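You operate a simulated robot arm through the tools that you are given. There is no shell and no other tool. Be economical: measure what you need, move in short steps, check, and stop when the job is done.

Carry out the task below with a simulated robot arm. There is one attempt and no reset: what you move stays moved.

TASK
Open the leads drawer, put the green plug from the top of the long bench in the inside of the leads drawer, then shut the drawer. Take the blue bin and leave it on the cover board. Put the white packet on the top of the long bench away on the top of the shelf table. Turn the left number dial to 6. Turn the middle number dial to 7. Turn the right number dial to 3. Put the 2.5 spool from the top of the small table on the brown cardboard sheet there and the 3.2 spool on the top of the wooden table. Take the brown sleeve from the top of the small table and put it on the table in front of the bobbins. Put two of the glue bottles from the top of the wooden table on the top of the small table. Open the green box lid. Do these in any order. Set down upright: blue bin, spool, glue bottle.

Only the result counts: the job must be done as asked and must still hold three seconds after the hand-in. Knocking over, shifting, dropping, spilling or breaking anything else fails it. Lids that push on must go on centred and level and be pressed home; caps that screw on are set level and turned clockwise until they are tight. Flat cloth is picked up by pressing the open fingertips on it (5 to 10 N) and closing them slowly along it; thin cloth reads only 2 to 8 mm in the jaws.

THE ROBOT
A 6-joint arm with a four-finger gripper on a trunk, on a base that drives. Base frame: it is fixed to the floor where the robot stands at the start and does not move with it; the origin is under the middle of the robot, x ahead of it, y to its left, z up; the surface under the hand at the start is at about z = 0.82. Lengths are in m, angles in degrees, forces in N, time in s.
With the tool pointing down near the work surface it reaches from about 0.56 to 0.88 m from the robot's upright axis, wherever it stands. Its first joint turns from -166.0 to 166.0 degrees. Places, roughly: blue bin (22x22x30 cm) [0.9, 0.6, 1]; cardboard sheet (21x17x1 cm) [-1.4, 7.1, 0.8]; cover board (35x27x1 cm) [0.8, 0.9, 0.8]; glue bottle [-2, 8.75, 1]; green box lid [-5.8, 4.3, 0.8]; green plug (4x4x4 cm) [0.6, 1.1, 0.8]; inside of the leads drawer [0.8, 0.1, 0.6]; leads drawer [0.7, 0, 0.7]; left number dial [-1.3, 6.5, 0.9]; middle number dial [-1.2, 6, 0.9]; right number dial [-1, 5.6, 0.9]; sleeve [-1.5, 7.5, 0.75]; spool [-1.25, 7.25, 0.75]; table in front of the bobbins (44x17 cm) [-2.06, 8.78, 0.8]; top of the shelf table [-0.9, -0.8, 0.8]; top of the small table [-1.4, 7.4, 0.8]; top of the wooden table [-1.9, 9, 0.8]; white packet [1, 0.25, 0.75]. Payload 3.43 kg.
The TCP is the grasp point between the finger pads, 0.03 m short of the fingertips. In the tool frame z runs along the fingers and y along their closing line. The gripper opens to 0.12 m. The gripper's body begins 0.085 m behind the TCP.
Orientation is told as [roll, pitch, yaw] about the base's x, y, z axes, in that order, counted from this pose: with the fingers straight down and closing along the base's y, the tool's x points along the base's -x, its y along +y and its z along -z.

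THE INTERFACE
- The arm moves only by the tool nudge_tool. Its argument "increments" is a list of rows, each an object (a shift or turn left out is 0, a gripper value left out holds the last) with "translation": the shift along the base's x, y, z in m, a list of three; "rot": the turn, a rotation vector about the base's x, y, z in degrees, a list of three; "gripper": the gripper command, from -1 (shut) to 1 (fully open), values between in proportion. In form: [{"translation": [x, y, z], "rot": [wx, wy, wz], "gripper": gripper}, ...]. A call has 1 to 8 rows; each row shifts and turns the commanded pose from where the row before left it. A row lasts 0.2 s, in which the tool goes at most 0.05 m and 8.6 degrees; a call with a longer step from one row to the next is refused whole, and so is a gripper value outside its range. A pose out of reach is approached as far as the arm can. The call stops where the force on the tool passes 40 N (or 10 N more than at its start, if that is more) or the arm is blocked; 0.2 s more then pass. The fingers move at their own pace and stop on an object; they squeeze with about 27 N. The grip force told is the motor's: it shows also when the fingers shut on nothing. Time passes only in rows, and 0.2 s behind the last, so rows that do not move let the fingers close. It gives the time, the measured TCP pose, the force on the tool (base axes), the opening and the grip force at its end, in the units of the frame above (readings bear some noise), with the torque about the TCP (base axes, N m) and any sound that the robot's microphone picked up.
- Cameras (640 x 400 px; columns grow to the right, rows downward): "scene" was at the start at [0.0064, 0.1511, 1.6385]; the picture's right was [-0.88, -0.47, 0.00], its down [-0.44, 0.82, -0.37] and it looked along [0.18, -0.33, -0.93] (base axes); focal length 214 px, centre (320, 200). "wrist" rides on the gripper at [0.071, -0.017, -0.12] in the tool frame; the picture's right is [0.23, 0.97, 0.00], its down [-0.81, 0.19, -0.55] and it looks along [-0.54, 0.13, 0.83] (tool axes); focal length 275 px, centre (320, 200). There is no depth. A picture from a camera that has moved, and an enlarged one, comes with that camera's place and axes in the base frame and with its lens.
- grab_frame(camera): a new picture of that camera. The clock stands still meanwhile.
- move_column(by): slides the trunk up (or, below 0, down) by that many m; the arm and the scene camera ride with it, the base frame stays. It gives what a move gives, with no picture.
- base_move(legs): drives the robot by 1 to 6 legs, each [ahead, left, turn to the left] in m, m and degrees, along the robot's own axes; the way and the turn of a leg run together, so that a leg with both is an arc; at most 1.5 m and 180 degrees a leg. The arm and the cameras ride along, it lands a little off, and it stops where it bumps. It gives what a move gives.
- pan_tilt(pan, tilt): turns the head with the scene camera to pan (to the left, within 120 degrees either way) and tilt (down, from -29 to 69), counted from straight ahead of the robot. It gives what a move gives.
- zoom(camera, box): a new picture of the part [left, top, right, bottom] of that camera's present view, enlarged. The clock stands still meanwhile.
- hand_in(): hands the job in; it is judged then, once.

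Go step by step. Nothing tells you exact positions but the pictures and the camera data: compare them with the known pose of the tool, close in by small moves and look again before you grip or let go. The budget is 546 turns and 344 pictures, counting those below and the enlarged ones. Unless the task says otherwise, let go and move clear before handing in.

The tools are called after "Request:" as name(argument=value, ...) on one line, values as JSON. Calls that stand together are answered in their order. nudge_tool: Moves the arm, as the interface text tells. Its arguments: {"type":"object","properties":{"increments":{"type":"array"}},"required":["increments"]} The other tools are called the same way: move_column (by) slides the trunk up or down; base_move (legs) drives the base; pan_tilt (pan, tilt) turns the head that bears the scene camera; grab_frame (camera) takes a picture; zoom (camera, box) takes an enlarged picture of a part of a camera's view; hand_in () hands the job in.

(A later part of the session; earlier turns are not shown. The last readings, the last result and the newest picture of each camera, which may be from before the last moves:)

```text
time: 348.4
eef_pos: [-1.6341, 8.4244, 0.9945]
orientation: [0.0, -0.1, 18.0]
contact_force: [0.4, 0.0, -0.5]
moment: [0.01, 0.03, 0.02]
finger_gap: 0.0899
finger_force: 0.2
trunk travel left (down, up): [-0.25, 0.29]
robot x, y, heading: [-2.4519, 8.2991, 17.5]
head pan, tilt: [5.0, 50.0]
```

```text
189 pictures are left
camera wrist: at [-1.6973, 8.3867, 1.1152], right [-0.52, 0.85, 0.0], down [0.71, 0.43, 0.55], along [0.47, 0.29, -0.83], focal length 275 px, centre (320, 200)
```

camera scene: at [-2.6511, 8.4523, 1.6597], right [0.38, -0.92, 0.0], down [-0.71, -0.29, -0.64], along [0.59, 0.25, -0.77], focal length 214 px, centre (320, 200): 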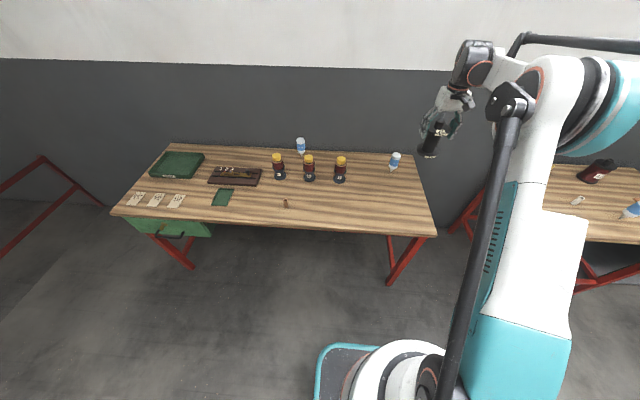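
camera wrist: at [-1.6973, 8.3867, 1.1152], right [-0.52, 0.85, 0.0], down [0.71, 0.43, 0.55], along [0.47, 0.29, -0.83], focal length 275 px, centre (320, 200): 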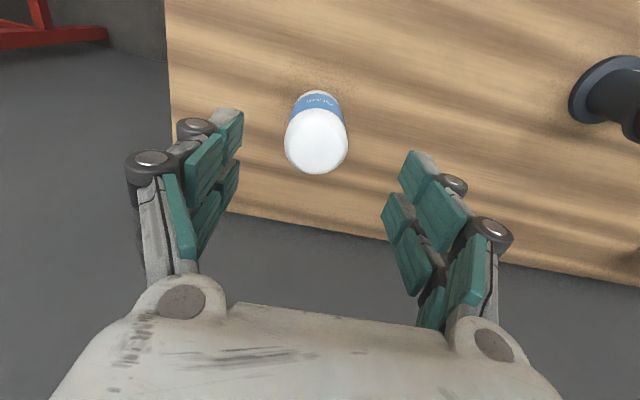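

Centred. Descend and grip.

Request:
nudge_tool(increments=[{"translation": [0, 0, -0.04]}, {"translation": [0, 0, -0.04]}, {"translation": [0, 0, -0.022]}, {"gripper": 0.1}, {"gripper": -0.2}, {"gripper": -0.5}, {}, {}])

Request:
nudge_tool(increments=[{"translation": [0, 0, 0.03]}, {"translation": [0, 0, 0.045]}, {"translation": [0, 0, 0.05]}, {"translation": [0, 0, 0.05]}, {"translation": [0, 0, 0.05]}, {"translation": [0, 0, 0.05]}, {"translation": [0, 0, 0.03]}, {}])

Request:
grab_frame(camera="scene")

```text
time: 350.2
eef_pos: [-1.6336, 8.4241, 0.8923]
orientation: [0.0, -0.2, 17.9]
contact_force: [0.2, 0.0, 0.5]
moment: [-0.02, 0.0, -0.02]
finger_gap: 0.0469
finger_force: 27.6
trunk travel left (down, up): [-0.25, 0.29]
robot x, y, heading: [-2.4563, 8.2985, 17.7]
head pan, tilt: [5.0, 50.0]
```

```text
time: 352.0
eef_pos: [-1.6353, 8.4236, 1.1975]
orientation: [0.0, -0.1, 18.1]
contact_force: [-0.3, -0.3, -2.0]
moment: [-0.02, 0.03, -0.01]
finger_gap: 0.0466
finger_force: 27.4
trunk travel left (down, up): [-0.25, 0.29]
robot x, y, heading: [-2.4503, 8.302, 17.5]
head pan, tilt: [5.0, 50.0]
```

```text
188 pictures are left
camera scene: at [-2.4605, 8.5127, 1.6597], right [0.38, -0.92, 0.0], down [-0.71, -0.29, -0.64], along [0.59, 0.25, -0.77], focal length 214 px, centre (320, 200)
```

scene: 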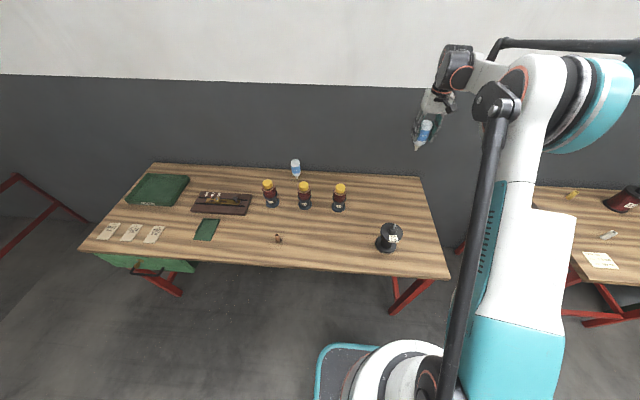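

Bottle B is held. Drive to the small table.

Request:
base_move(legs=[[-0.33, 0, 0], [0, -1.12, 0.3], [0.22, 0, 0]])

Request:
pan_tilt(pan=-5, tilt=50)

Request:
grab_frame(camera="scene")

Request:
grab_frame(camera="wrist")

```text
time: 360.8
eef_pos: [-1.398, 7.3336, 1.1969]
orientation: [0.0, 0.1, 18.5]
contact_force: [0.2, 0.8, -1.2]
moment: [0.02, 0.04, -0.02]
finger_gap: 0.0464
finger_force: 26.7
trunk travel left (down, up): [-0.25, 0.29]
robot x, y, heading: [-2.2135, 7.2025, 18.0]
head pan, tilt: [5.0, 50.0]
```

```text
time: 361.5
eef_pos: [-1.3986, 7.3326, 1.1981]
orientation: [0.0, -0.1, 18.5]
contact_force: [-0.2, 0.9, -1.1]
moment: [-0.01, -0.02, 0.02]
finger_gap: 0.0463
finger_force: 27.0
trunk travel left (down, up): [-0.25, 0.29]
robot x, y, heading: [-2.2161, 7.2023, 18.1]
head pan, tilt: [-5.0, 50.0]
```

```text
187 pictures are left
camera scene: at [-2.2205, 7.4027, 1.6597], right [0.23, -0.97, 0.0], down [-0.75, -0.17, -0.64], along [0.63, 0.15, -0.77], focal length 214 px, centre (320, 200)
```

scene: 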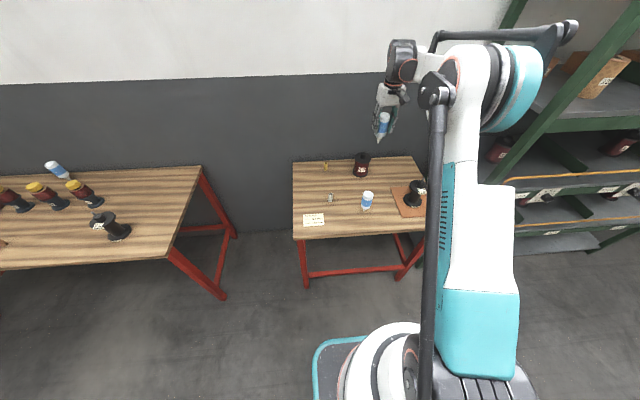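

```text
186 pictures are left
camera wrist: at [-1.4613, 7.2951, 1.3178], right [-0.53, 0.85, 0.0], down [0.71, 0.44, 0.55], along [0.47, 0.29, -0.83], focal length 275 px, centre (320, 200)
```

wrist: 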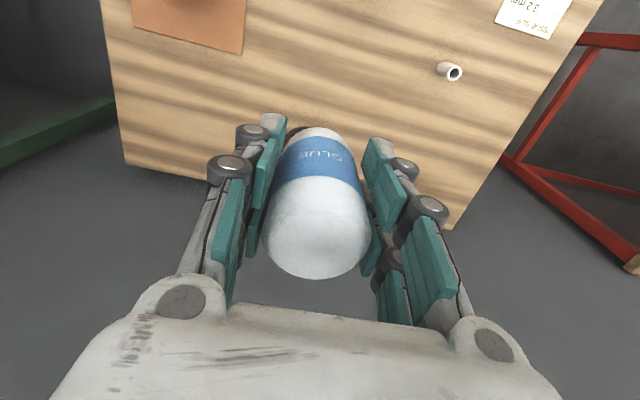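

Place at [-1.41, 7.42].

Request:
nudge_tool(increments=[{"translation": [-0.004, 0.03, 0]}, {"translation": [-0.004, 0.03, 0]}, {"translation": [-0.003, 0.028, 0]}, {"translation": [0, 0, -0.05]}, {"translation": [0, 0, -0.05]}, {"translation": [0, 0, -0.05]}, {"translation": [0, 0, -0.05]}, {"translation": [0, 0, -0.05]}])

Request:
zoom(camera="scene", box=[290, 150, 430, 240])

Request:
grab_frame(camera="wrist")

```text
time: 363.3
eef_pos: [-1.4105, 7.4209, 0.9476]
orientation: [0.0, -0.1, 18.5]
contact_force: [0.2, -0.2, -1.8]
moment: [0.01, 0.04, 0.02]
finger_gap: 0.0465
finger_force: 27.0
trunk travel left (down, up): [-0.25, 0.29]
robot x, y, heading: [-2.2124, 7.1996, 18.1]
head pan, tilt: [-5.0, 50.0]
```

```text
4.44 times, centred on (360, 195) of scene
camera zoom: at [-2.2201, 7.4029, 1.6597], right [0.23, -0.97, 0.0], down [-0.75, -0.17, -0.64], along [0.63, 0.14, -0.77], focal length 953 px, centre (142, 222)
```

zoom: 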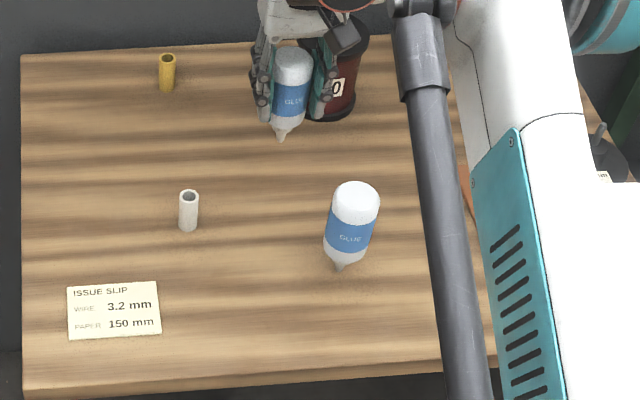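

```text
184 pictures are left
camera wrist: at [-1.473, 7.3834, 1.0674], right [-0.53, 0.85, 0.0], down [0.71, 0.44, 0.55], along [0.47, 0.29, -0.83], focal length 275 px, centre (320, 200)
```

wrist: 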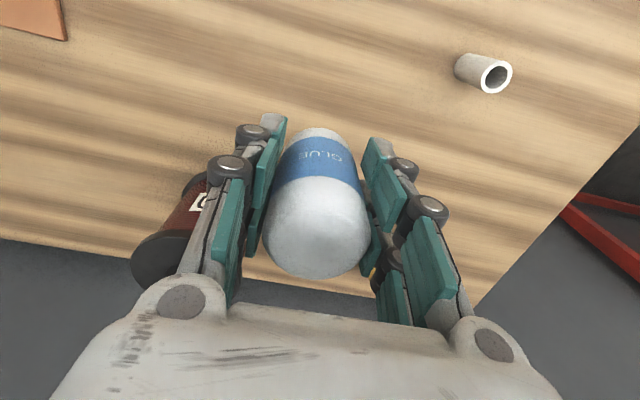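

Request:
nudge_tool(increments=[{"translation": [-0.015, 0.0, -0.03]}, {"translation": [0, 0, -0.018]}, {"translation": [0, 0, -0.004]}, {"translation": [0, 0, -0.003]}, {"translation": [0, 0, -0.002]}, {}])

```text
time: 364.7
eef_pos: [-1.4259, 7.4204, 0.8925]
orientation: [0.0, -0.3, 18.5]
contact_force: [5.0, 1.2, 18.8]
moment: [0.14, -0.62, -0.09]
finger_gap: 0.0465
finger_force: 27.1
trunk travel left (down, up): [-0.25, 0.29]
robot x, y, heading: [-2.2146, 7.1974, 18.1]
head pan, tilt: [-5.0, 50.0]
```

Request:
nudge_tool(increments=[{"translation": [0, 0, 0.0015]}, {"gripper": -0.15}, {"gripper": 0.0}, {"gripper": 0.35}, {}])

Request:
grab_frame(camera="wrist")

```text
time: 365.9
eef_pos: [-1.4259, 7.4218, 0.8912]
orientation: [0.0, 0.0, 18.6]
contact_force: [-0.9, -0.3, -0.1]
moment: [-0.02, 0.0, 0.0]
finger_gap: 0.0809
finger_force: 0.1
trunk travel left (down, up): [-0.25, 0.29]
robot x, y, heading: [-2.2129, 7.2022, 18.1]
head pan, tilt: [-5.0, 50.0]
```

```text
183 pictures are left
camera wrist: at [-1.488, 7.383, 1.0128], right [-0.53, 0.85, 0.0], down [0.71, 0.44, 0.55], along [0.47, 0.29, -0.83], focal length 275 px, centre (320, 200)
```

wrist: 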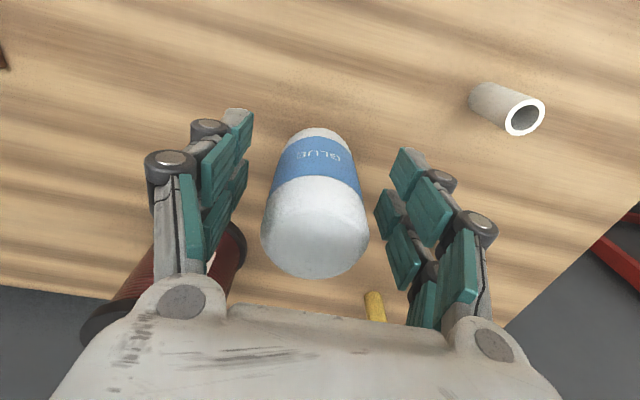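

Stands. Rise and check the small table.

Request:
nudge_tool(increments=[{"translation": [0, 0, 0.03]}, {"translation": [0, 0, 0.045]}, {"translation": [0, 0, 0.05]}, {"translation": [0, 0, 0.05]}, {"translation": [0, 0, 0.05]}, {"translation": [0, 0, 0.05]}, {"translation": [0, 0, 0.05]}, {"translation": [0, 0, 0.05]}])

Request:
zoom(camera="scene", box=[290, 140, 434, 240])

```text
time: 367.7
eef_pos: [-1.4259, 7.4211, 1.2695]
orientation: [0.0, -0.2, 18.4]
contact_force: [0.0, 0.6, 0.0]
moment: [0.01, -0.01, 0.01]
finger_gap: 0.0812
finger_force: 0.1
trunk travel left (down, up): [-0.25, 0.29]
robot x, y, heading: [-2.2138, 7.1988, 18.3]
head pan, tilt: [-5.0, 50.0]
```

```text
4.00 times, centred on (362, 190) of scene
camera zoom: at [-2.2214, 7.4025, 1.6598], right [0.23, -0.97, 0.0], down [-0.75, -0.17, -0.64], along [0.63, 0.15, -0.77], focal length 858 px, centre (152, 240)
```

zoom: 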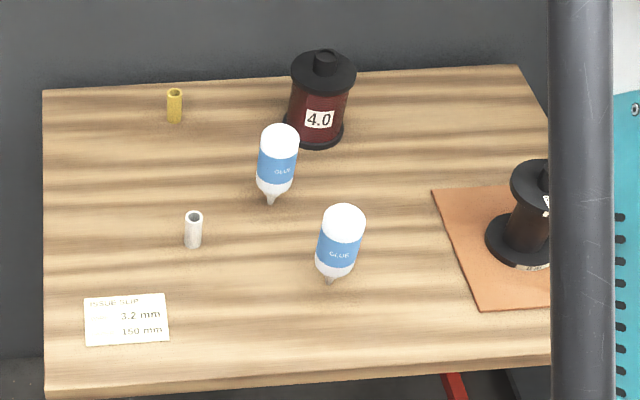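

All set there. Last item: the green box at about [-5.8, 4.3]. Tuck the arm, back off, turn around and look.

Request:
nudge_tool(increments=[{"translation": [-0.045, -0.014, 0.01]}, {"translation": [-0.045, -0.014, 0.01]}, {"translation": [-0.045, -0.014, 0.01]}, {"translation": [-0.045, -0.014, 0.01]}])

Request:
base_move(legs=[[-0.5, 0, 0], [0, 0, 100], [0, 0, 90]])

Request:
pan_tilt(pan=10, tilt=20)

Request:
grab_frame(camera="scene")

```text
time: 368.7
eef_pos: [-1.6051, 7.3662, 1.3072]
orientation: [-0.1, -0.1, 18.5]
contact_force: [-0.2, -0.9, 0.2]
moment: [-0.01, -0.05, 0.0]
finger_gap: 0.0811
finger_force: 0.0
trunk travel left (down, up): [-0.25, 0.29]
robot x, y, heading: [-2.2103, 7.2013, 17.9]
head pan, tilt: [-5.0, 50.0]
```

```text
time: 379.7
eef_pos: [-3.2601, 6.7644, 1.3071]
orientation: [0.0, -0.1, -150.5]
contact_force: [-0.3, 0.3, 0.5]
moment: [0.01, 0.03, -0.04]
finger_gap: 0.081
finger_force: 0.1
trunk travel left (down, up): [-0.25, 0.29]
robot x, y, heading: [-2.6897, 7.0473, -151.0]
head pan, tilt: [-5.0, 50.0]
```

```text
time: 380.6
eef_pos: [-3.2615, 6.7641, 1.3072]
orientation: [0.0, -0.1, -150.5]
contact_force: [-0.2, 0.2, 0.0]
moment: [0.02, 0.0, 0.01]
finger_gap: 0.0811
finger_force: 0.1
trunk travel left (down, up): [-0.25, 0.29]
robot x, y, heading: [-2.6924, 7.0456, -151.0]
head pan, tilt: [10.0, 20.0]
```

```text
181 pictures are left
camera scene: at [-2.6508, 6.8212, 1.7052], right [-0.63, 0.78, 0.0], down [0.27, 0.22, -0.94], along [-0.73, -0.59, -0.34], focal length 214 px, centre (320, 200)
```

scene: 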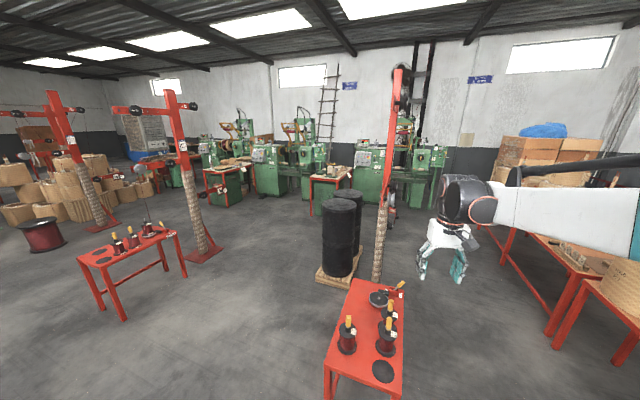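

Request:
zoom(camera="scene", box=[270, 130, 390, 230])

```text
4.00 times, centred on (330, 180) of scene
camera zoom: at [-2.6508, 6.8212, 1.7052], right [-0.63, 0.78, 0.0], down [0.27, 0.22, -0.94], along [-0.73, -0.59, -0.34], focal length 858 px, centre (280, 280)
```

zoom: 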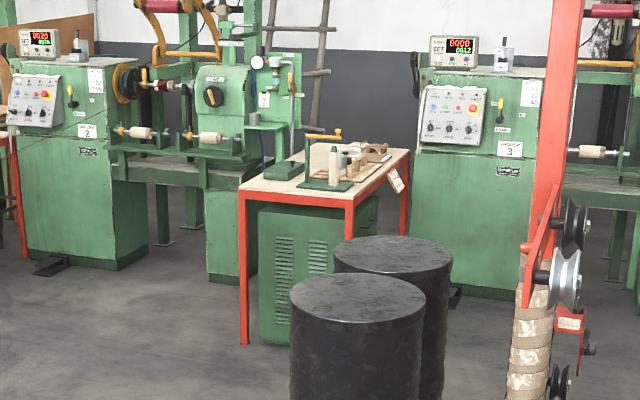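

The box should be on the small red table beyond the barrels. I'll go around: first south, then west.

Request:
base_move(legs=[[0, 0, 54], [0.9, 0, 0], [0.85, 0, 0], [0, 0, -57]])

Request:
pan_tilt(pan=10, tilt=25)

Request:
grab_frame(camera="scene")

```text
time: 394.4
eef_pos: [-3.4846, 5.0617, 1.3071]
orientation: [0.0, -0.1, -153.5]
contact_force: [0.0, 1.0, 0.0]
moment: [-0.01, 0.0, 0.0]
finger_gap: 0.0811
finger_force: 0.0
trunk travel left (down, up): [-0.25, 0.29]
robot x, y, heading: [-2.8989, 5.3137, -154.1]
head pan, tilt: [10.0, 20.0]
```

```text
time: 395.1
eef_pos: [-3.4841, 5.0611, 1.3064]
orientation: [0.0, -0.1, -153.5]
contact_force: [-0.6, 0.6, -0.7]
moment: [0.01, 0.05, -0.02]
finger_gap: 0.0811
finger_force: 0.1
trunk travel left (down, up): [-0.25, 0.29]
robot x, y, heading: [-2.9009, 5.3091, -153.9]
head pan, tilt: [10.0, 25.0]
```

```text
179 pictures are left
camera scene: at [-2.8714, 5.0869, 1.6973], right [-0.59, 0.81, 0.0], down [0.34, 0.25, -0.91], along [-0.73, -0.53, -0.42], focal length 214 px, centre (320, 200)
```

scene: 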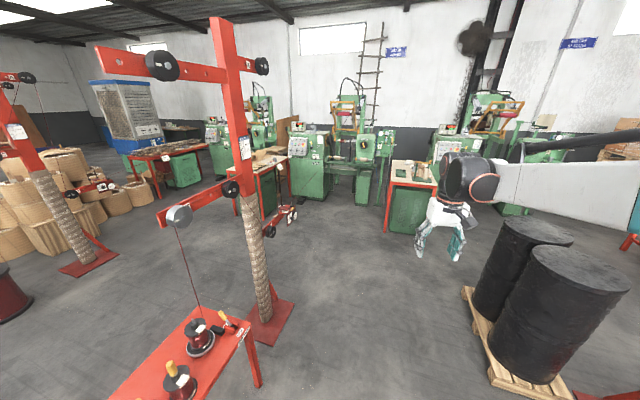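

Request:
zoom(camera="scene", box=[370, 140, 470, 240])

```text
4.00 times, centred on (420, 190) of scene
camera zoom: at [-2.8714, 5.0869, 1.6973], right [-0.59, 0.81, 0.0], down [0.34, 0.25, -0.91], along [-0.73, -0.53, -0.42], focal length 858 px, centre (-80, 240)
```

zoom: 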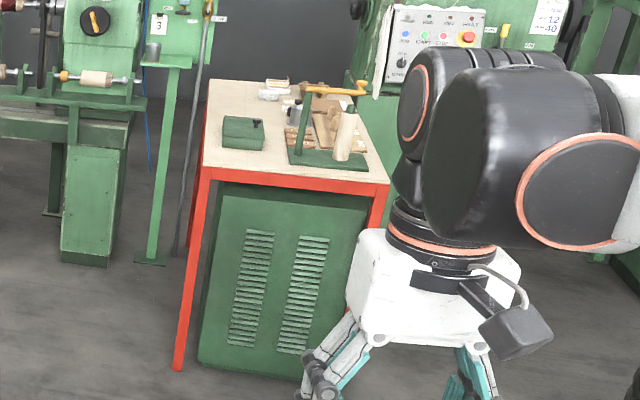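

The small green box is at about [-5.72, 4.35] on the red table. Turn to face it and drive halfway.

Request:
base_move(legs=[[0, 0, -14], [1.1, 0.175, 0], [0.6, 0.1, 0]])

Request:
pan_tilt(pan=0, tilt=40)

Request:
grab_frame(camera="scene")

```text
time: 404.7
eef_pos: [-5.1388, 4.5879, 1.3069]
orientation: [0.0, 0.0, -167.6]
contact_force: [0.0, 0.2, -0.4]
moment: [0.01, -0.02, 0.01]
finger_gap: 0.0808
finger_force: 0.0
trunk travel left (down, up): [-0.25, 0.29]
robot x, y, heading: [-4.51, 4.6893, -168.1]
head pan, tilt: [10.0, 25.0]
```

```text
time: 405.5
eef_pos: [-5.1367, 4.5882, 1.3067]
orientation: [0.0, -0.1, -167.6]
contact_force: [0.0, 0.2, 0.0]
moment: [0.01, 0.0, 0.0]
finger_gap: 0.0809
finger_force: 0.1
trunk travel left (down, up): [-0.25, 0.29]
robot x, y, heading: [-4.5149, 4.6919, -167.8]
head pan, tilt: [0.0, 40.0]
```

```text
177 pictures are left
camera scene: at [-4.5343, 4.4807, 1.674], right [-0.21, 0.98, 0.0], down [0.63, 0.13, -0.77], along [-0.75, -0.16, -0.64], focal length 214 px, centre (320, 200)
```

scene: 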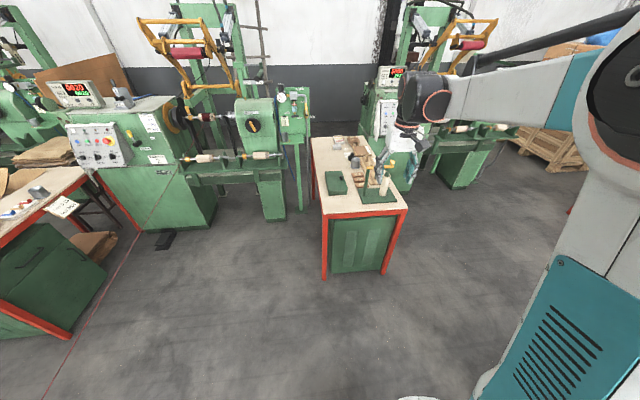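

Request:
zoom(camera="scene", box=[300, 130, 420, 230])

Request:
zoom(camera="scene", box=[316, 160, 356, 200])

```text
4.00 times, centred on (360, 180) of scene
camera zoom: at [-4.5343, 4.4807, 1.674], right [-0.21, 0.98, 0.0], down [0.63, 0.13, -0.77], along [-0.75, -0.16, -0.64], focal length 858 px, centre (160, 280)
```

zoom: 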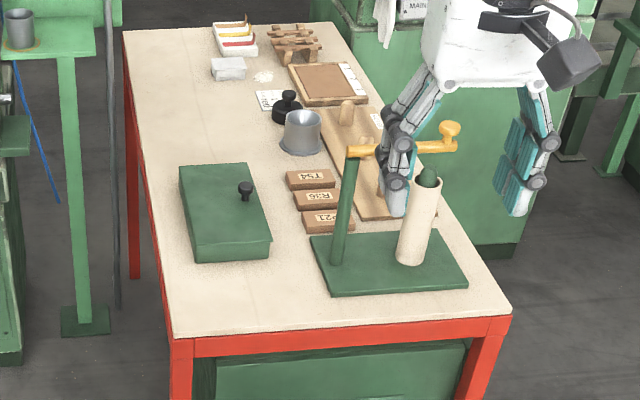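

```text
10.00 times, centred on (336, 180) of scene
camera zoom: at [-4.5343, 4.4807, 1.674], right [-0.21, 0.98, 0.0], down [0.63, 0.13, -0.77], along [-0.75, -0.16, -0.64], focal length 2145 px, centre (160, 400)
```

zoom: 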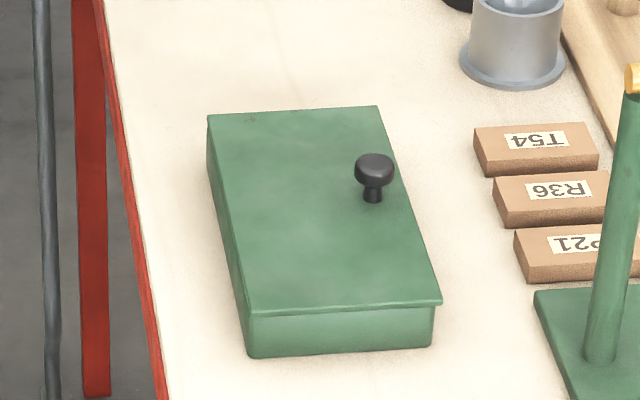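

The green box has a hinged lid: hinge along its left long side, knob at the right side (≈[-5.751, 4.371, 0.86], ~10 cm from hinge). Drive in front of it.

Request:
base_move(legs=[[0, 0, 5.8], [0.55, -0.071, 0]])

Request:
nudge_tool(increments=[{"rot": [0, 0, -8.5], "gripper": 0}, {"rot": [0, 0, -8.5]}, {"rot": [0, 0, -8.5]}, {"rot": [0, 0, -8.5]}, {"rot": [0, 0, -8.5]}, {"rot": [0, 0, -8.5]}, {"rot": [0, 0, -8.5]}, {"rot": [0, 0, -8.5]}])

Request:
pan_tilt(pan=0, tilt=55)

Request:
grab_frame(camera="scene")

```text
time: 409.2
eef_pos: [-5.6752, 4.4261, 1.306]
orientation: [0.0, 0.0, -161.9]
contact_force: [-1.1, 0.4, 0.1]
moment: [0.01, -0.01, 0.0]
finger_gap: 0.081
finger_force: 0.1
trunk travel left (down, up): [-0.25, 0.29]
robot x, y, heading: [-5.058, 4.5876, -162.4]
head pan, tilt: [0.0, 40.0]
```

```text
time: 411.0
eef_pos: [-5.6736, 4.4275, 1.3071]
orientation: [0.1, -0.1, 130.0]
contact_force: [0.8, -0.5, -0.4]
moment: [-0.01, -0.01, 0.01]
finger_gap: 0.0601
finger_force: 0.0
trunk travel left (down, up): [-0.25, 0.29]
robot x, y, heading: [-5.0603, 4.5901, -162.3]
head pan, tilt: [0.0, 40.0]
```

```text
time: 411.8
eef_pos: [-5.6734, 4.4258, 1.307]
orientation: [-0.1, -0.1, 130.2]
contact_force: [0.1, -0.2, 0.6]
moment: [0.01, 0.0, 0.01]
finger_gap: 0.06
finger_force: 0.1
trunk travel left (down, up): [-0.25, 0.29]
robot x, y, heading: [-5.0622, 4.5903, -162.4]
head pan, tilt: [0.0, 55.0]
```

```text
174 pictures are left
camera scene: at [-5.0507, 4.3828, 1.6533], right [-0.3, 0.95, 0.0], down [0.78, 0.25, -0.57], along [-0.55, -0.17, -0.82], focal length 214 px, centre (320, 200)
```

scene: 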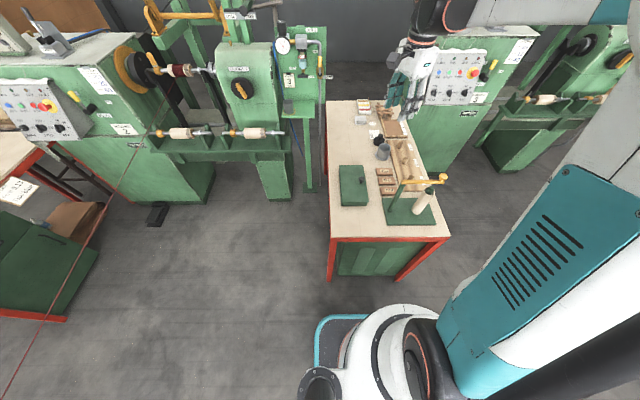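

Request:
nudge_tool(increments=[{"rot": [0, 0, -7.4], "translation": [-0.026, -0.018, 0]}, {"rot": [0, 0, -7.4], "translation": [-0.026, -0.018, 0]}, {"rot": [0, 0, -7.4], "translation": [-0.026, -0.018, 0]}, {"translation": [0, 0, -0.05]}, {"translation": [0, 0, -0.05]}, {"translation": [0, 0, -0.05]}, {"translation": [0, 0, -0.05]}, {"translation": [0, 0, -0.05]}])

Request:
grab_frame(camera="wrist")

Request:
zoom(camera="scene", box=[310, 130, 430, 230])

```text
time: 413.6
eef_pos: [-5.7521, 4.3726, 1.0532]
orientation: [0.0, -0.2, 108.0]
contact_force: [-1.0, 0.1, -0.6]
moment: [-0.01, 0.0, -0.01]
finger_gap: 0.0599
finger_force: 0.1
trunk travel left (down, up): [-0.25, 0.29]
robot x, y, heading: [-5.0593, 4.5875, -162.4]
head pan, tilt: [0.0, 55.0]
```

```text
173 pictures are left
camera wrist: at [-5.7141, 4.3104, 1.1753], right [-0.86, -0.52, 0.0], down [-0.43, 0.71, 0.55], along [-0.29, 0.47, -0.83], focal length 275 px, centre (320, 200)
```

wrist: 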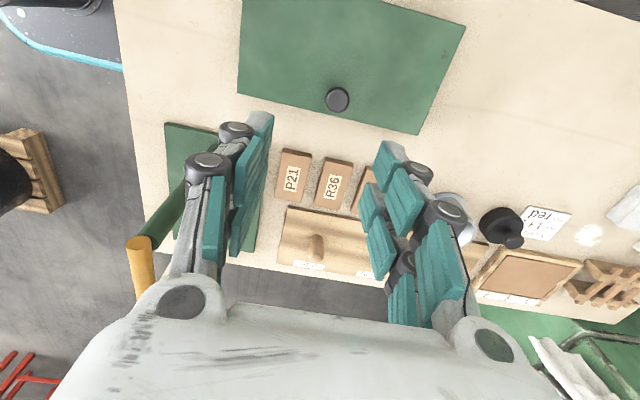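

```text
4.00 times, centred on (370, 180) of scene
camera zoom: at [-5.0516, 4.3825, 1.6531], right [-0.3, 0.95, 0.0], down [0.78, 0.25, -0.57], along [-0.55, -0.17, -0.82], focal length 858 px, centre (120, 280)
```

zoom: 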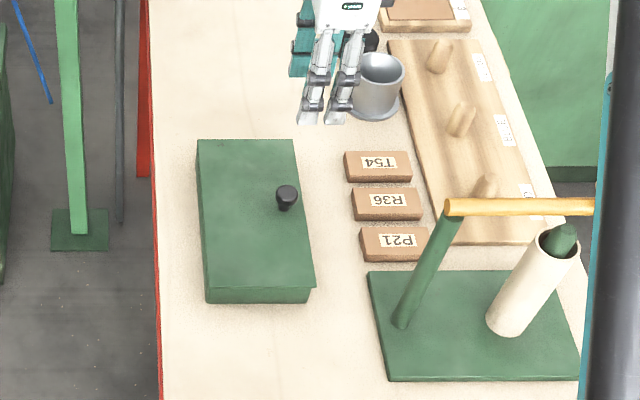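

Triangulated: knob head at [-5.771, 4.368, 0.855], lid top z ≈ 0.82, hinge 0.097 m to the left. Fingers will close along the hinge axis so the knob can pivot. Descend.

Request:
nudge_tool(increments=[{"translation": [-0.019, -0.0046, -0.04]}, {"translation": [0, 0, -0.045]}, {"translation": [0, 0, -0.04]}, {"translation": [0, 0, -0.03]}, {}])

Request:
grab_frame(camera="wrist")

Request:
zoom(camera="scene", box=[340, 145, 420, 205])

```text
time: 414.8
eef_pos: [-5.7702, 4.367, 0.9005]
orientation: [0.0, -0.1, 107.9]
contact_force: [0.3, -0.6, -0.4]
moment: [0.02, 0.03, 0.0]
finger_gap: 0.0599
finger_force: 0.0
trunk travel left (down, up): [-0.25, 0.29]
robot x, y, heading: [-5.0595, 4.5853, -162.3]
head pan, tilt: [0.0, 55.0]
```

```text
171 pictures are left
camera wrist: at [-5.7323, 4.3057, 1.0208], right [-0.86, -0.52, 0.0], down [-0.43, 0.71, 0.55], along [-0.29, 0.47, -0.83], focal length 275 px, centre (320, 200)
```

wrist: 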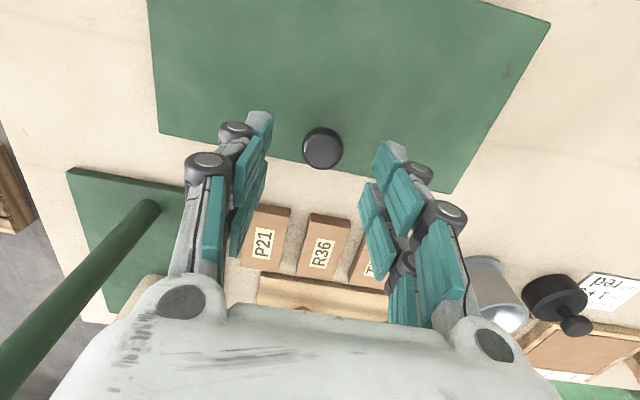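

```text
6.67 times, centred on (380, 175) of scene
camera zoom: at [-5.0507, 4.3828, 1.6533], right [-0.3, 0.95, 0.0], down [0.78, 0.25, -0.57], along [-0.55, -0.17, -0.82], focal length 1430 px, centre (-80, 367)
```

zoom: 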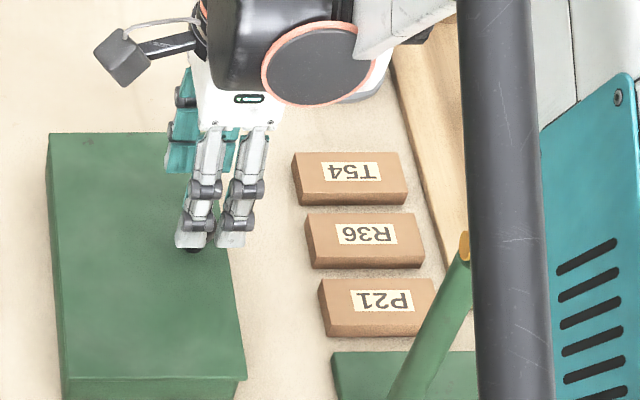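

Knob centred between the fingers. Lower 4 cm and grip.

Request:
nudge_tool(increments=[{"translation": [0.001, -0.002, -0.02]}, {"translation": [0, 0, -0.012]}, {"translation": [0, 0, -0.006]}, {"gripper": -0.4}, {"gripper": -0.7}, {"gripper": -1}, {}, {}])

Request:
grab_frame(camera="wrist")

```text
time: 416.6
eef_pos: [-5.7704, 4.366, 0.863]
orientation: [0.1, -0.1, 108.0]
contact_force: [-26.3, -8.7, 11.6]
moment: [-0.41, 0.53, 0.1]
finger_gap: 0.0261
finger_force: 45.1
trunk travel left (down, up): [-0.25, 0.29]
robot x, y, heading: [-5.0639, 4.589, -162.5]
head pan, tilt: [0.0, 55.0]
```

```text
169 pictures are left
camera wrist: at [-5.7335, 4.3032, 0.9836], right [-0.86, -0.52, 0.0], down [-0.43, 0.71, 0.55], along [-0.29, 0.47, -0.83], focal length 275 px, centre (320, 200)
```

wrist: 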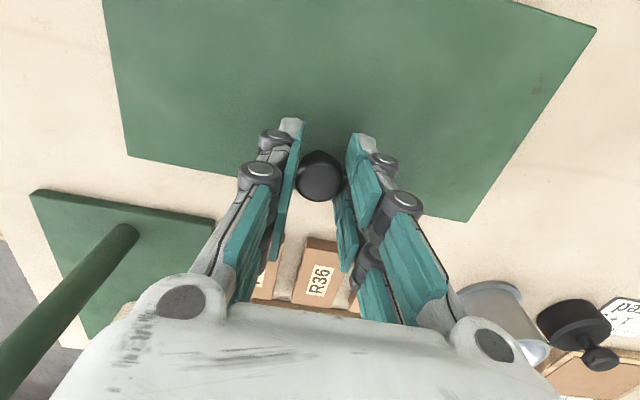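

Gripped. Relieve the side load, then follow the hinge arc upward and left, in steps.

Request:
nudge_tool(increments=[{"translation": [-0.003, -0.001, 0.001]}, {"translation": [0.0019, -0.006, 0.012]}, {"translation": [0.0022, -0.0073, 0.0117]}, {}])

Request:
zoom(camera="scene", box=[320, 140, 420, 215])

```text
time: 417.6
eef_pos: [-5.7691, 4.3565, 0.8891]
orientation: [0.0, -0.2, 107.8]
contact_force: [3.8, 36.9, 2.3]
moment: [1.97, 0.27, 0.01]
finger_gap: 0.0263
finger_force: 45.0
trunk travel left (down, up): [-0.25, 0.29]
robot x, y, heading: [-5.0618, 4.5856, -162.4]
head pan, tilt: [0.0, 55.0]
```

```text
5.33 times, centred on (370, 178) of scene
camera zoom: at [-5.0502, 4.3867, 1.6538], right [-0.3, 0.95, 0.0], down [0.78, 0.25, -0.57], along [-0.55, -0.17, -0.82], focal length 1144 px, centre (53, 320)
```

zoom: 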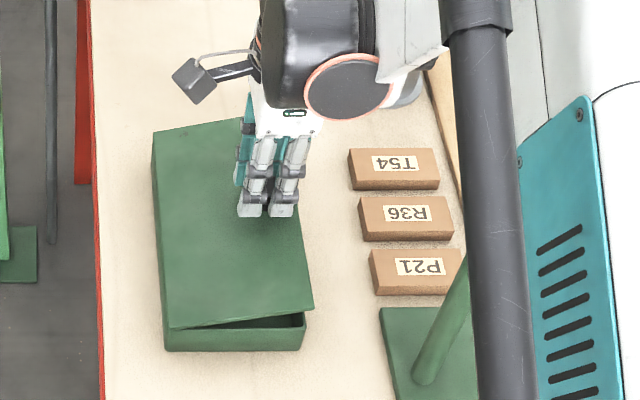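

The lid is rising but the knob doesn't pivot freely, so I'll tilt the tool along with the lid.

Request:
nudge_tool(increments=[{"rot": [6.68, 2.09, 0]}, {"rot": [6.68, 2.09, 0]}, {}])

Request:
nudge_tool(increments=[{"rot": [7.15, 2.24, 0], "translation": [0.0027, -0.0087, 0.0103]}, {"rot": [7.15, 2.24, 0], "translation": [0.0031, -0.01, 0.009]}, {}])

Request:
zoom(camera="scene", box=[320, 140, 420, 215])

```text
time: 418.4
eef_pos: [-5.7661, 4.3491, 0.8898]
orientation: [-0.1, -14.0, 108.1]
contact_force: [18.3, 5.7, 11.2]
moment: [-0.82, -0.64, -0.08]
finger_gap: 0.0262
finger_force: 44.6
trunk travel left (down, up): [-0.25, 0.29]
robot x, y, heading: [-5.0603, 4.5914, -162.4]
head pan, tilt: [0.0, 55.0]
```

```text
time: 419.2
eef_pos: [-5.7599, 4.331, 0.9077]
orientation: [-0.2, -29.2, 108.0]
contact_force: [31.0, -2.5, -5.3]
moment: [-0.64, -0.7, -0.41]
finger_gap: 0.0263
finger_force: 44.9
trunk travel left (down, up): [-0.25, 0.29]
robot x, y, heading: [-5.0589, 4.5879, -162.6]
head pan, tilt: [0.0, 55.0]
```

```text
5.33 times, centred on (370, 178) of scene
camera zoom: at [-5.0476, 4.382, 1.653], right [-0.3, 0.95, 0.0], down [0.78, 0.25, -0.57], along [-0.55, -0.17, -0.82], focal length 1144 px, centre (53, 320)
```

zoom: 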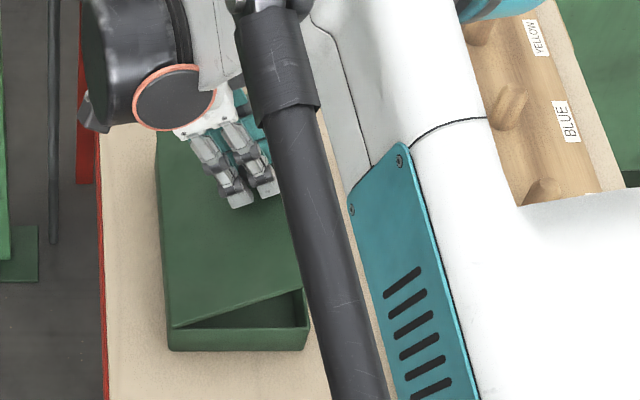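

Working well. Continue to about 60°.

Request:
nudge_tool(increments=[{"rot": [7.15, 2.24, 0], "translation": [0.006, -0.0101, 0.0074]}, {"rot": [7.15, 2.24, 0], "translation": [0.0037, -0.0117, 0.0062]}, {}])

Request:
nudge_tool(increments=[{"rot": [7.15, 2.24, 0], "translation": [0.0039, -0.0124, 0.0043]}, {"rot": [7.15, 2.24, 0], "translation": [0.004, -0.013, 0.0026]}, {}])

Request:
grab_frame(camera="scene")

```text
time: 420.0
eef_pos: [-5.7531, 4.3106, 0.9209]
orientation: [-0.3, -44.2, 108.2]
contact_force: [8.2, -6.5, -2.2]
moment: [-0.83, -0.32, -0.08]
finger_gap: 0.0258
finger_force: 45.3
trunk travel left (down, up): [-0.25, 0.29]
robot x, y, heading: [-5.0558, 4.5886, -162.5]
head pan, tilt: [0.0, 55.0]
```

```text
time: 420.8
eef_pos: [-5.7464, 4.286, 0.9298]
orientation: [-0.7, -59.1, 108.2]
contact_force: [-3.5, -4.2, 14.9]
moment: [-0.58, -0.12, 0.04]
finger_gap: 0.0256
finger_force: 45.2
trunk travel left (down, up): [-0.25, 0.29]
robot x, y, heading: [-5.0597, 4.5918, -162.3]
head pan, tilt: [0.0, 55.0]
```

```text
166 pictures are left
camera scene: at [-5.0499, 4.3827, 1.6534], right [-0.3, 0.95, 0.0], down [0.78, 0.25, -0.57], along [-0.55, -0.17, -0.82], focal length 214 px, centre (320, 200)
```

scene: 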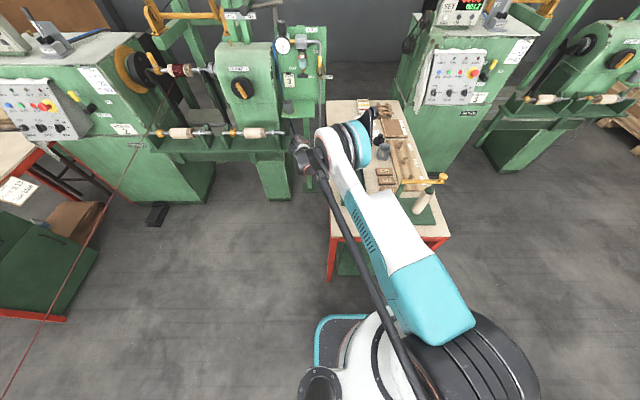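

Continue to ~75°, then look from the wrist.

Request:
nudge_tool(increments=[{"rot": [7.15, 2.24, 0], "translation": [0.0041, -0.0131, 0.002]}, {"rot": [7.15, 2.24, 0], "translation": [0.0041, -0.0132, -0.001]}, {}])

Request:
grab_frame(camera="wrist")

```text
time: 421.2
eef_pos: [-5.7411, 4.2718, 0.9316]
orientation: [-1.1, -67.3, 109.5]
contact_force: [-16.5, -10.0, -12.6]
moment: [-0.43, 0.0, 0.72]
finger_gap: 0.0253
finger_force: 45.3
out of reach, approached as far as the arm can: row 1, 2
trunk travel left (down, up): [-0.25, 0.29]
robot x, y, heading: [-5.0611, 4.5882, -162.5]
head pan, tilt: [0.0, 55.0]
stopped in row 2: the force on the tool passed its limit at 53 N (the readings are from after the stop); the commanded pose is now the measured one
```

```text
165 pictures are left
camera wrist: at [-5.6807, 4.1462, 0.913], right [-0.89, -0.39, -0.22], down [-0.13, -0.25, 0.96], along [-0.43, 0.88, 0.17], focal length 275 px, centre (320, 200)
```

wrist: 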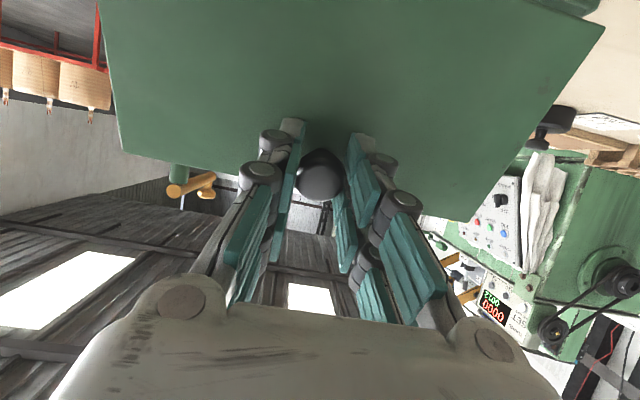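

The arm can't tilt further from here (lid at about 67°). I'll release gently and see whether the lid stays.

Request:
nudge_tool(increments=[{"gripper": -0.4}, {"gripper": -0.1}, {}, {}])

Request:
grab_frame(camera="wrist")

```text
time: 422.2
eef_pos: [-5.7382, 4.273, 0.9366]
orientation: [-0.9, -67.6, 109.1]
contact_force: [0.7, -0.1, 0.3]
moment: [0.01, 0.01, -0.01]
finger_gap: 0.0542
finger_force: 0.0
trunk travel left (down, up): [-0.25, 0.29]
robot x, y, heading: [-5.057, 4.5844, -162.4]
head pan, tilt: [0.0, 55.0]
```

```text
164 pictures are left
camera wrist: at [-5.6782, 4.1476, 0.9156], right [-0.89, -0.39, -0.22], down [-0.12, -0.25, 0.96], along [-0.43, 0.89, 0.18], focal length 275 px, centre (320, 200)
```

wrist: 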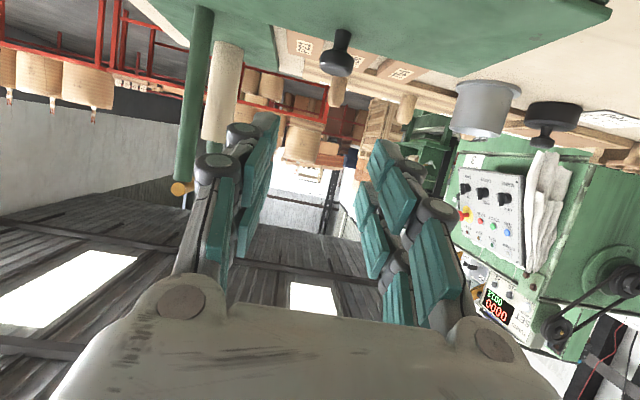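

The lid fell shut again, so it must go past vertical. I'll re-approach from the box's left side, where tilting is easy. First retract and bring the tool upright.

Request:
nudge_tool(increments=[{"translation": [0.009, -0.028, 0.03]}, {"translation": [0.009, -0.028, 0.035]}, {"translation": [0, 0, 0.045]}, {"translation": [0, 0, 0.045]}, {"rot": [-8.0, -2.5, 0], "translation": [0, 0, 0.03]}, {"rot": [-8.0, -2.5, 0], "translation": [0, 0, 0.03]}, {"rot": [-8.0, -2.5, 0], "translation": [0, 0, 0.03]}, {"rot": [-8.0, -2.5, 0], "translation": [0, 0, 0.03]}])

Request:
nudge_tool(increments=[{"rot": [-8.0, -2.5, 0], "translation": [0, 0, 0.03]}, {"rot": [-8.0, -2.5, 0], "translation": [0, 0, 0.02]}, {"rot": [-8.0, -2.5, 0]}, {"rot": [-8.0, -2.5, 0]}, {}])

Request:
grab_frame(camera="scene")

```text
time: 424.1
eef_pos: [-5.7196, 4.2174, 1.21]
orientation: [0.3, -33.9, 108.1]
contact_force: [1.4, -0.1, 0.1]
moment: [-0.04, -0.01, 0.03]
finger_gap: 0.0538
finger_force: 0.1
trunk travel left (down, up): [-0.25, 0.29]
robot x, y, heading: [-5.0621, 4.59, -162.2]
head pan, tilt: [0.0, 55.0]
```

```text
time: 425.2
eef_pos: [-5.7197, 4.2171, 1.261]
orientation: [0.9, -0.5, 108.2]
contact_force: [-0.6, 0.2, 0.0]
moment: [-0.01, -0.03, 0.01]
finger_gap: 0.0541
finger_force: 0.1
trunk travel left (down, up): [-0.25, 0.29]
robot x, y, heading: [-5.0627, 4.584, -162.2]
head pan, tilt: [0.0, 55.0]
```

```text
163 pictures are left
camera scene: at [-5.051, 4.3823, 1.6532], right [-0.3, 0.95, 0.0], down [0.78, 0.25, -0.57], along [-0.55, -0.17, -0.82], focal length 214 px, centre (320, 200)
```

scene: 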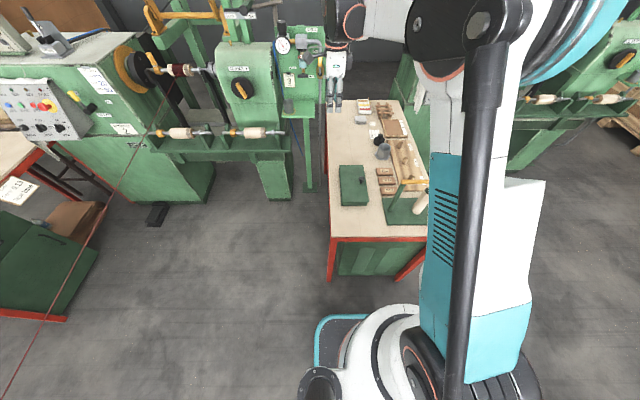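

The box is fine. There's a thin red wire strung on the left; before moving that way I'll look at it more carefully.

Request:
pan_tilt(pan=60, tilt=30)

Request:
grab_frame(camera="scene")

Request:
pan_tilt(pan=110, tilt=25)

Request:
grab_frame(camera="scene")

```text
time: 426.6
eef_pos: [-5.7205, 4.2171, 1.2609]
orientation: [0.8, -0.5, 107.9]
contact_force: [0.2, -0.1, -0.3]
moment: [0.0, 0.0, 0.0]
finger_gap: 0.0538
finger_force: 0.1
trunk travel left (down, up): [-0.25, 0.29]
robot x, y, heading: [-5.0616, 4.5852, -162.4]
head pan, tilt: [60.0, 30.0]
```

```text
162 pictures are left
camera scene: at [-5.0016, 4.3161, 1.6892], right [-0.98, 0.21, 0.0], down [0.11, 0.49, -0.87], along [-0.19, -0.85, -0.5], focal length 214 px, centre (320, 200)
```

scene: 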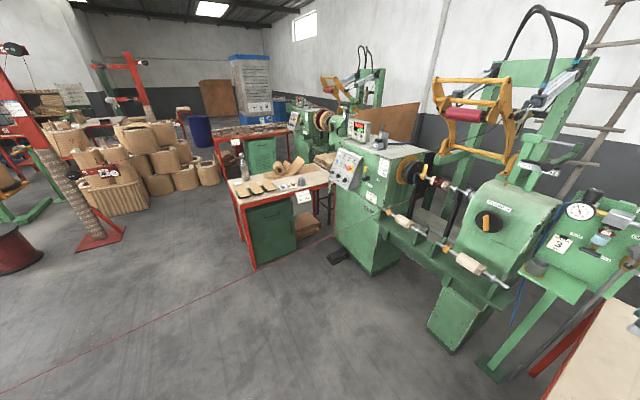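

```text
time: 427.7
eef_pos: [-5.7191, 4.2177, 1.2605]
orientation: [0.8, -0.5, 108.0]
contact_force: [0.7, 0.1, -0.1]
moment: [-0.01, 0.01, -0.02]
finger_gap: 0.0539
finger_force: 0.1
trunk travel left (down, up): [-0.25, 0.29]
robot x, y, heading: [-5.0601, 4.5912, -162.5]
head pan, tilt: [110.0, 25.0]
```

```text
161 pictures are left
camera scene: at [-4.926, 4.3314, 1.6972], right [-0.79, -0.61, 0.0], down [-0.26, 0.34, -0.91], along [0.55, -0.72, -0.42], focal length 214 px, centre (320, 200)
```

scene: 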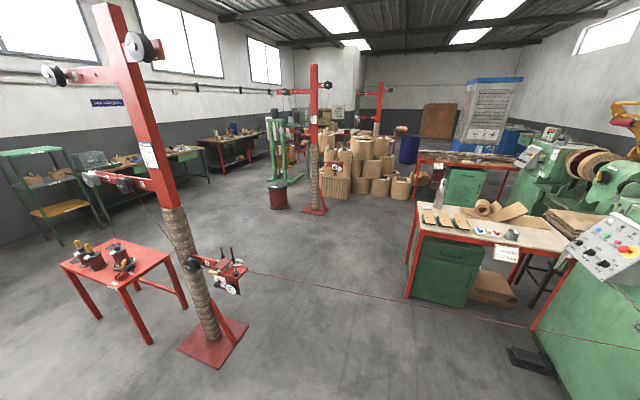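

The wire runs around y ≈ 3.4–3.7, low; a stance at about [-4.98, 4.05] (front-left of the table) keeps well clear and gives the wrist room to tilt. Pull the arm in and move there.

Request:
nudge_tool(increments=[{"translation": [0.01, 0.045, 0.01]}, {"translation": [0.01, 0.045, 0.01]}, {"translation": [0.01, 0.045, 0.01]}, {"translation": [0.01, 0.045, 0.01]}, {"translation": [0.01, 0.045, 0]}, {"translation": [0.01, 0.045, 0]}, {}])

Request:
base_move(legs=[[0.087, 0.539, 0]])

Request:
pan_tilt(pan=-30, tilt=50)

Request:
grab_frame(camera="scene")

```text
time: 429.3
eef_pos: [-5.6589, 4.4885, 1.3]
orientation: [0.8, -0.6, 108.2]
contact_force: [-1.0, 0.2, 1.0]
moment: [0.01, -0.02, -0.03]
finger_gap: 0.0539
finger_force: 0.1
trunk travel left (down, up): [-0.25, 0.29]
robot x, y, heading: [-5.0625, 4.5895, -162.3]
head pan, tilt: [110.0, 25.0]
```

```text
time: 432.5
eef_pos: [-5.5805, 3.9487, 1.3001]
orientation: [0.8, -0.4, 108.0]
contact_force: [0.7, 0.6, -0.9]
moment: [-0.02, 0.0, -0.03]
finger_gap: 0.0542
finger_force: 0.1
trunk travel left (down, up): [-0.25, 0.29]
robot x, y, heading: [-4.9824, 4.0486, -162.4]
head pan, tilt: [110.0, 25.0]
```

```text
time: 434.7
eef_pos: [-5.5814, 3.9499, 1.2995]
orientation: [0.8, -0.5, 108.0]
contact_force: [-0.4, 0.2, 0.6]
moment: [0.04, 0.01, -0.02]
finger_gap: 0.0538
finger_force: 0.0
trunk travel left (down, up): [-0.25, 0.29]
robot x, y, heading: [-4.9806, 4.0503, -162.6]
head pan, tilt: [-30.0, 50.0]
```

```text
160 pictures are left
camera scene: at [-4.9787, 3.8825, 1.6598], right [0.21, 0.98, 0.0], down [0.75, -0.16, -0.64], along [-0.63, 0.14, -0.77], focal length 214 px, centre (320, 200)
```

scene: 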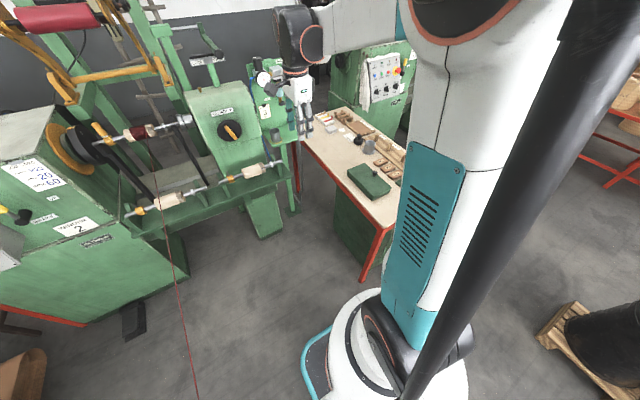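

The machine's spindle is far enough behind. Move over the knob again.

Request:
nudge_tool(increments=[{"translation": [-0.02, 0.045, 0]}, {"translation": [-0.02, 0.045, 0]}, {"translation": [-0.02, 0.045, 0]}, {"translation": [-0.02, 0.045, 0]}, {"translation": [-0.02, 0.045, 0]}, {"translation": [-0.02, 0.045, 0]}, {"translation": [-0.02, 0.045, 0]}, {"translation": [-0.02, 0.045, 0]}])

Request:
nudge_tool(increments=[{"translation": [-0.03, 0.038, 0]}, {"translation": [0, 0.018, -0.04]}, {"translation": [0, 0, -0.05]}, {"translation": [0, 0, -0.05]}, {"translation": [0, 0, -0.05]}, {"translation": [0, 0, -0.05]}, {"translation": [0, 0, -0.05]}, {"translation": [0, 0, -0.05]}])

Request:
grab_frame(camera="wrist")

```text
time: 436.5
eef_pos: [-5.742, 4.3115, 1.2984]
orientation: [0.7, -0.5, 108.0]
contact_force: [-0.1, 0.6, 0.0]
moment: [-0.05, 0.0, -0.02]
finger_gap: 0.0539
finger_force: 0.1
trunk travel left (down, up): [-0.25, 0.29]
robot x, y, heading: [-4.9841, 4.0509, -162.0]
head pan, tilt: [-30.0, 50.0]
```

```text
time: 438.3
eef_pos: [-5.7718, 4.3665, 0.958]
orientation: [0.7, -0.5, 108.0]
contact_force: [-0.2, -0.8, -0.8]
moment: [-0.02, 0.01, -0.04]
finger_gap: 0.0541
finger_force: 0.0
trunk travel left (down, up): [-0.25, 0.29]
robot x, y, heading: [-4.9801, 4.0481, -162.4]
head pan, tilt: [-30.0, 50.0]
```

```text
159 pictures are left
camera wrist: at [-5.7314, 4.3039, 1.0788], right [-0.85, -0.52, 0.01], down [-0.42, 0.71, 0.56], along [-0.3, 0.48, -0.83], focal length 275 px, centre (320, 200)
```

wrist: 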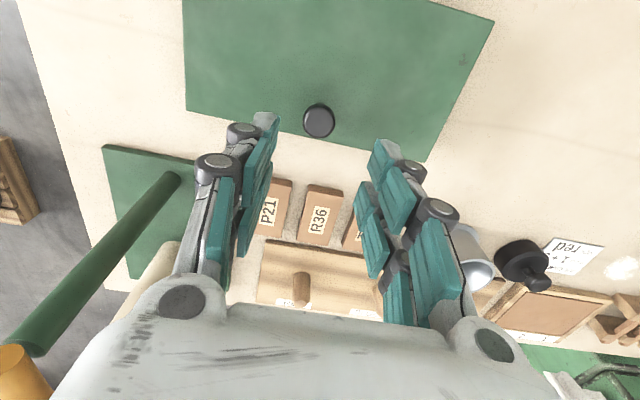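

Knob is where expected. Descend and grip.

Request:
nudge_tool(increments=[{"translation": [0.002, -0.002, -0.04]}, {"translation": [0, 0, -0.035]}, {"translation": [0, 0, -0.02]}, {"gripper": -0.4}, {"gripper": -0.7}, {"gripper": -1}, {}, {}])

Request:
nudge_tool(increments=[{"rot": [7.15, 2.24, 0], "translation": [0.0019, -0.006, 0.012]}, {"rot": [7.15, 2.24, 0], "translation": [0.0022, -0.0073, 0.0117]}, {}])

```text
time: 440.1
eef_pos: [-5.7698, 4.3635, 0.8656]
orientation: [0.8, -0.5, 108.0]
contact_force: [-28.2, 1.1, 10.8]
moment: [-0.12, 0.65, 0.15]
finger_gap: 0.0266
finger_force: 45.2
trunk travel left (down, up): [-0.25, 0.29]
robot x, y, heading: [-4.9834, 4.052, -162.6]
head pan, tilt: [-30.0, 50.0]
```

```text
time: 440.9
eef_pos: [-5.7663, 4.3486, 0.8879]
orientation: [0.5, -15.6, 108.1]
contact_force: [-20.3, -8.4, -1.2]
moment: [-0.27, 0.53, 0.24]
finger_gap: 0.0268
finger_force: 45.0
trunk travel left (down, up): [-0.25, 0.29]
robot x, y, heading: [-4.9819, 4.0522, -162.4]
head pan, tilt: [-30.0, 50.0]
```

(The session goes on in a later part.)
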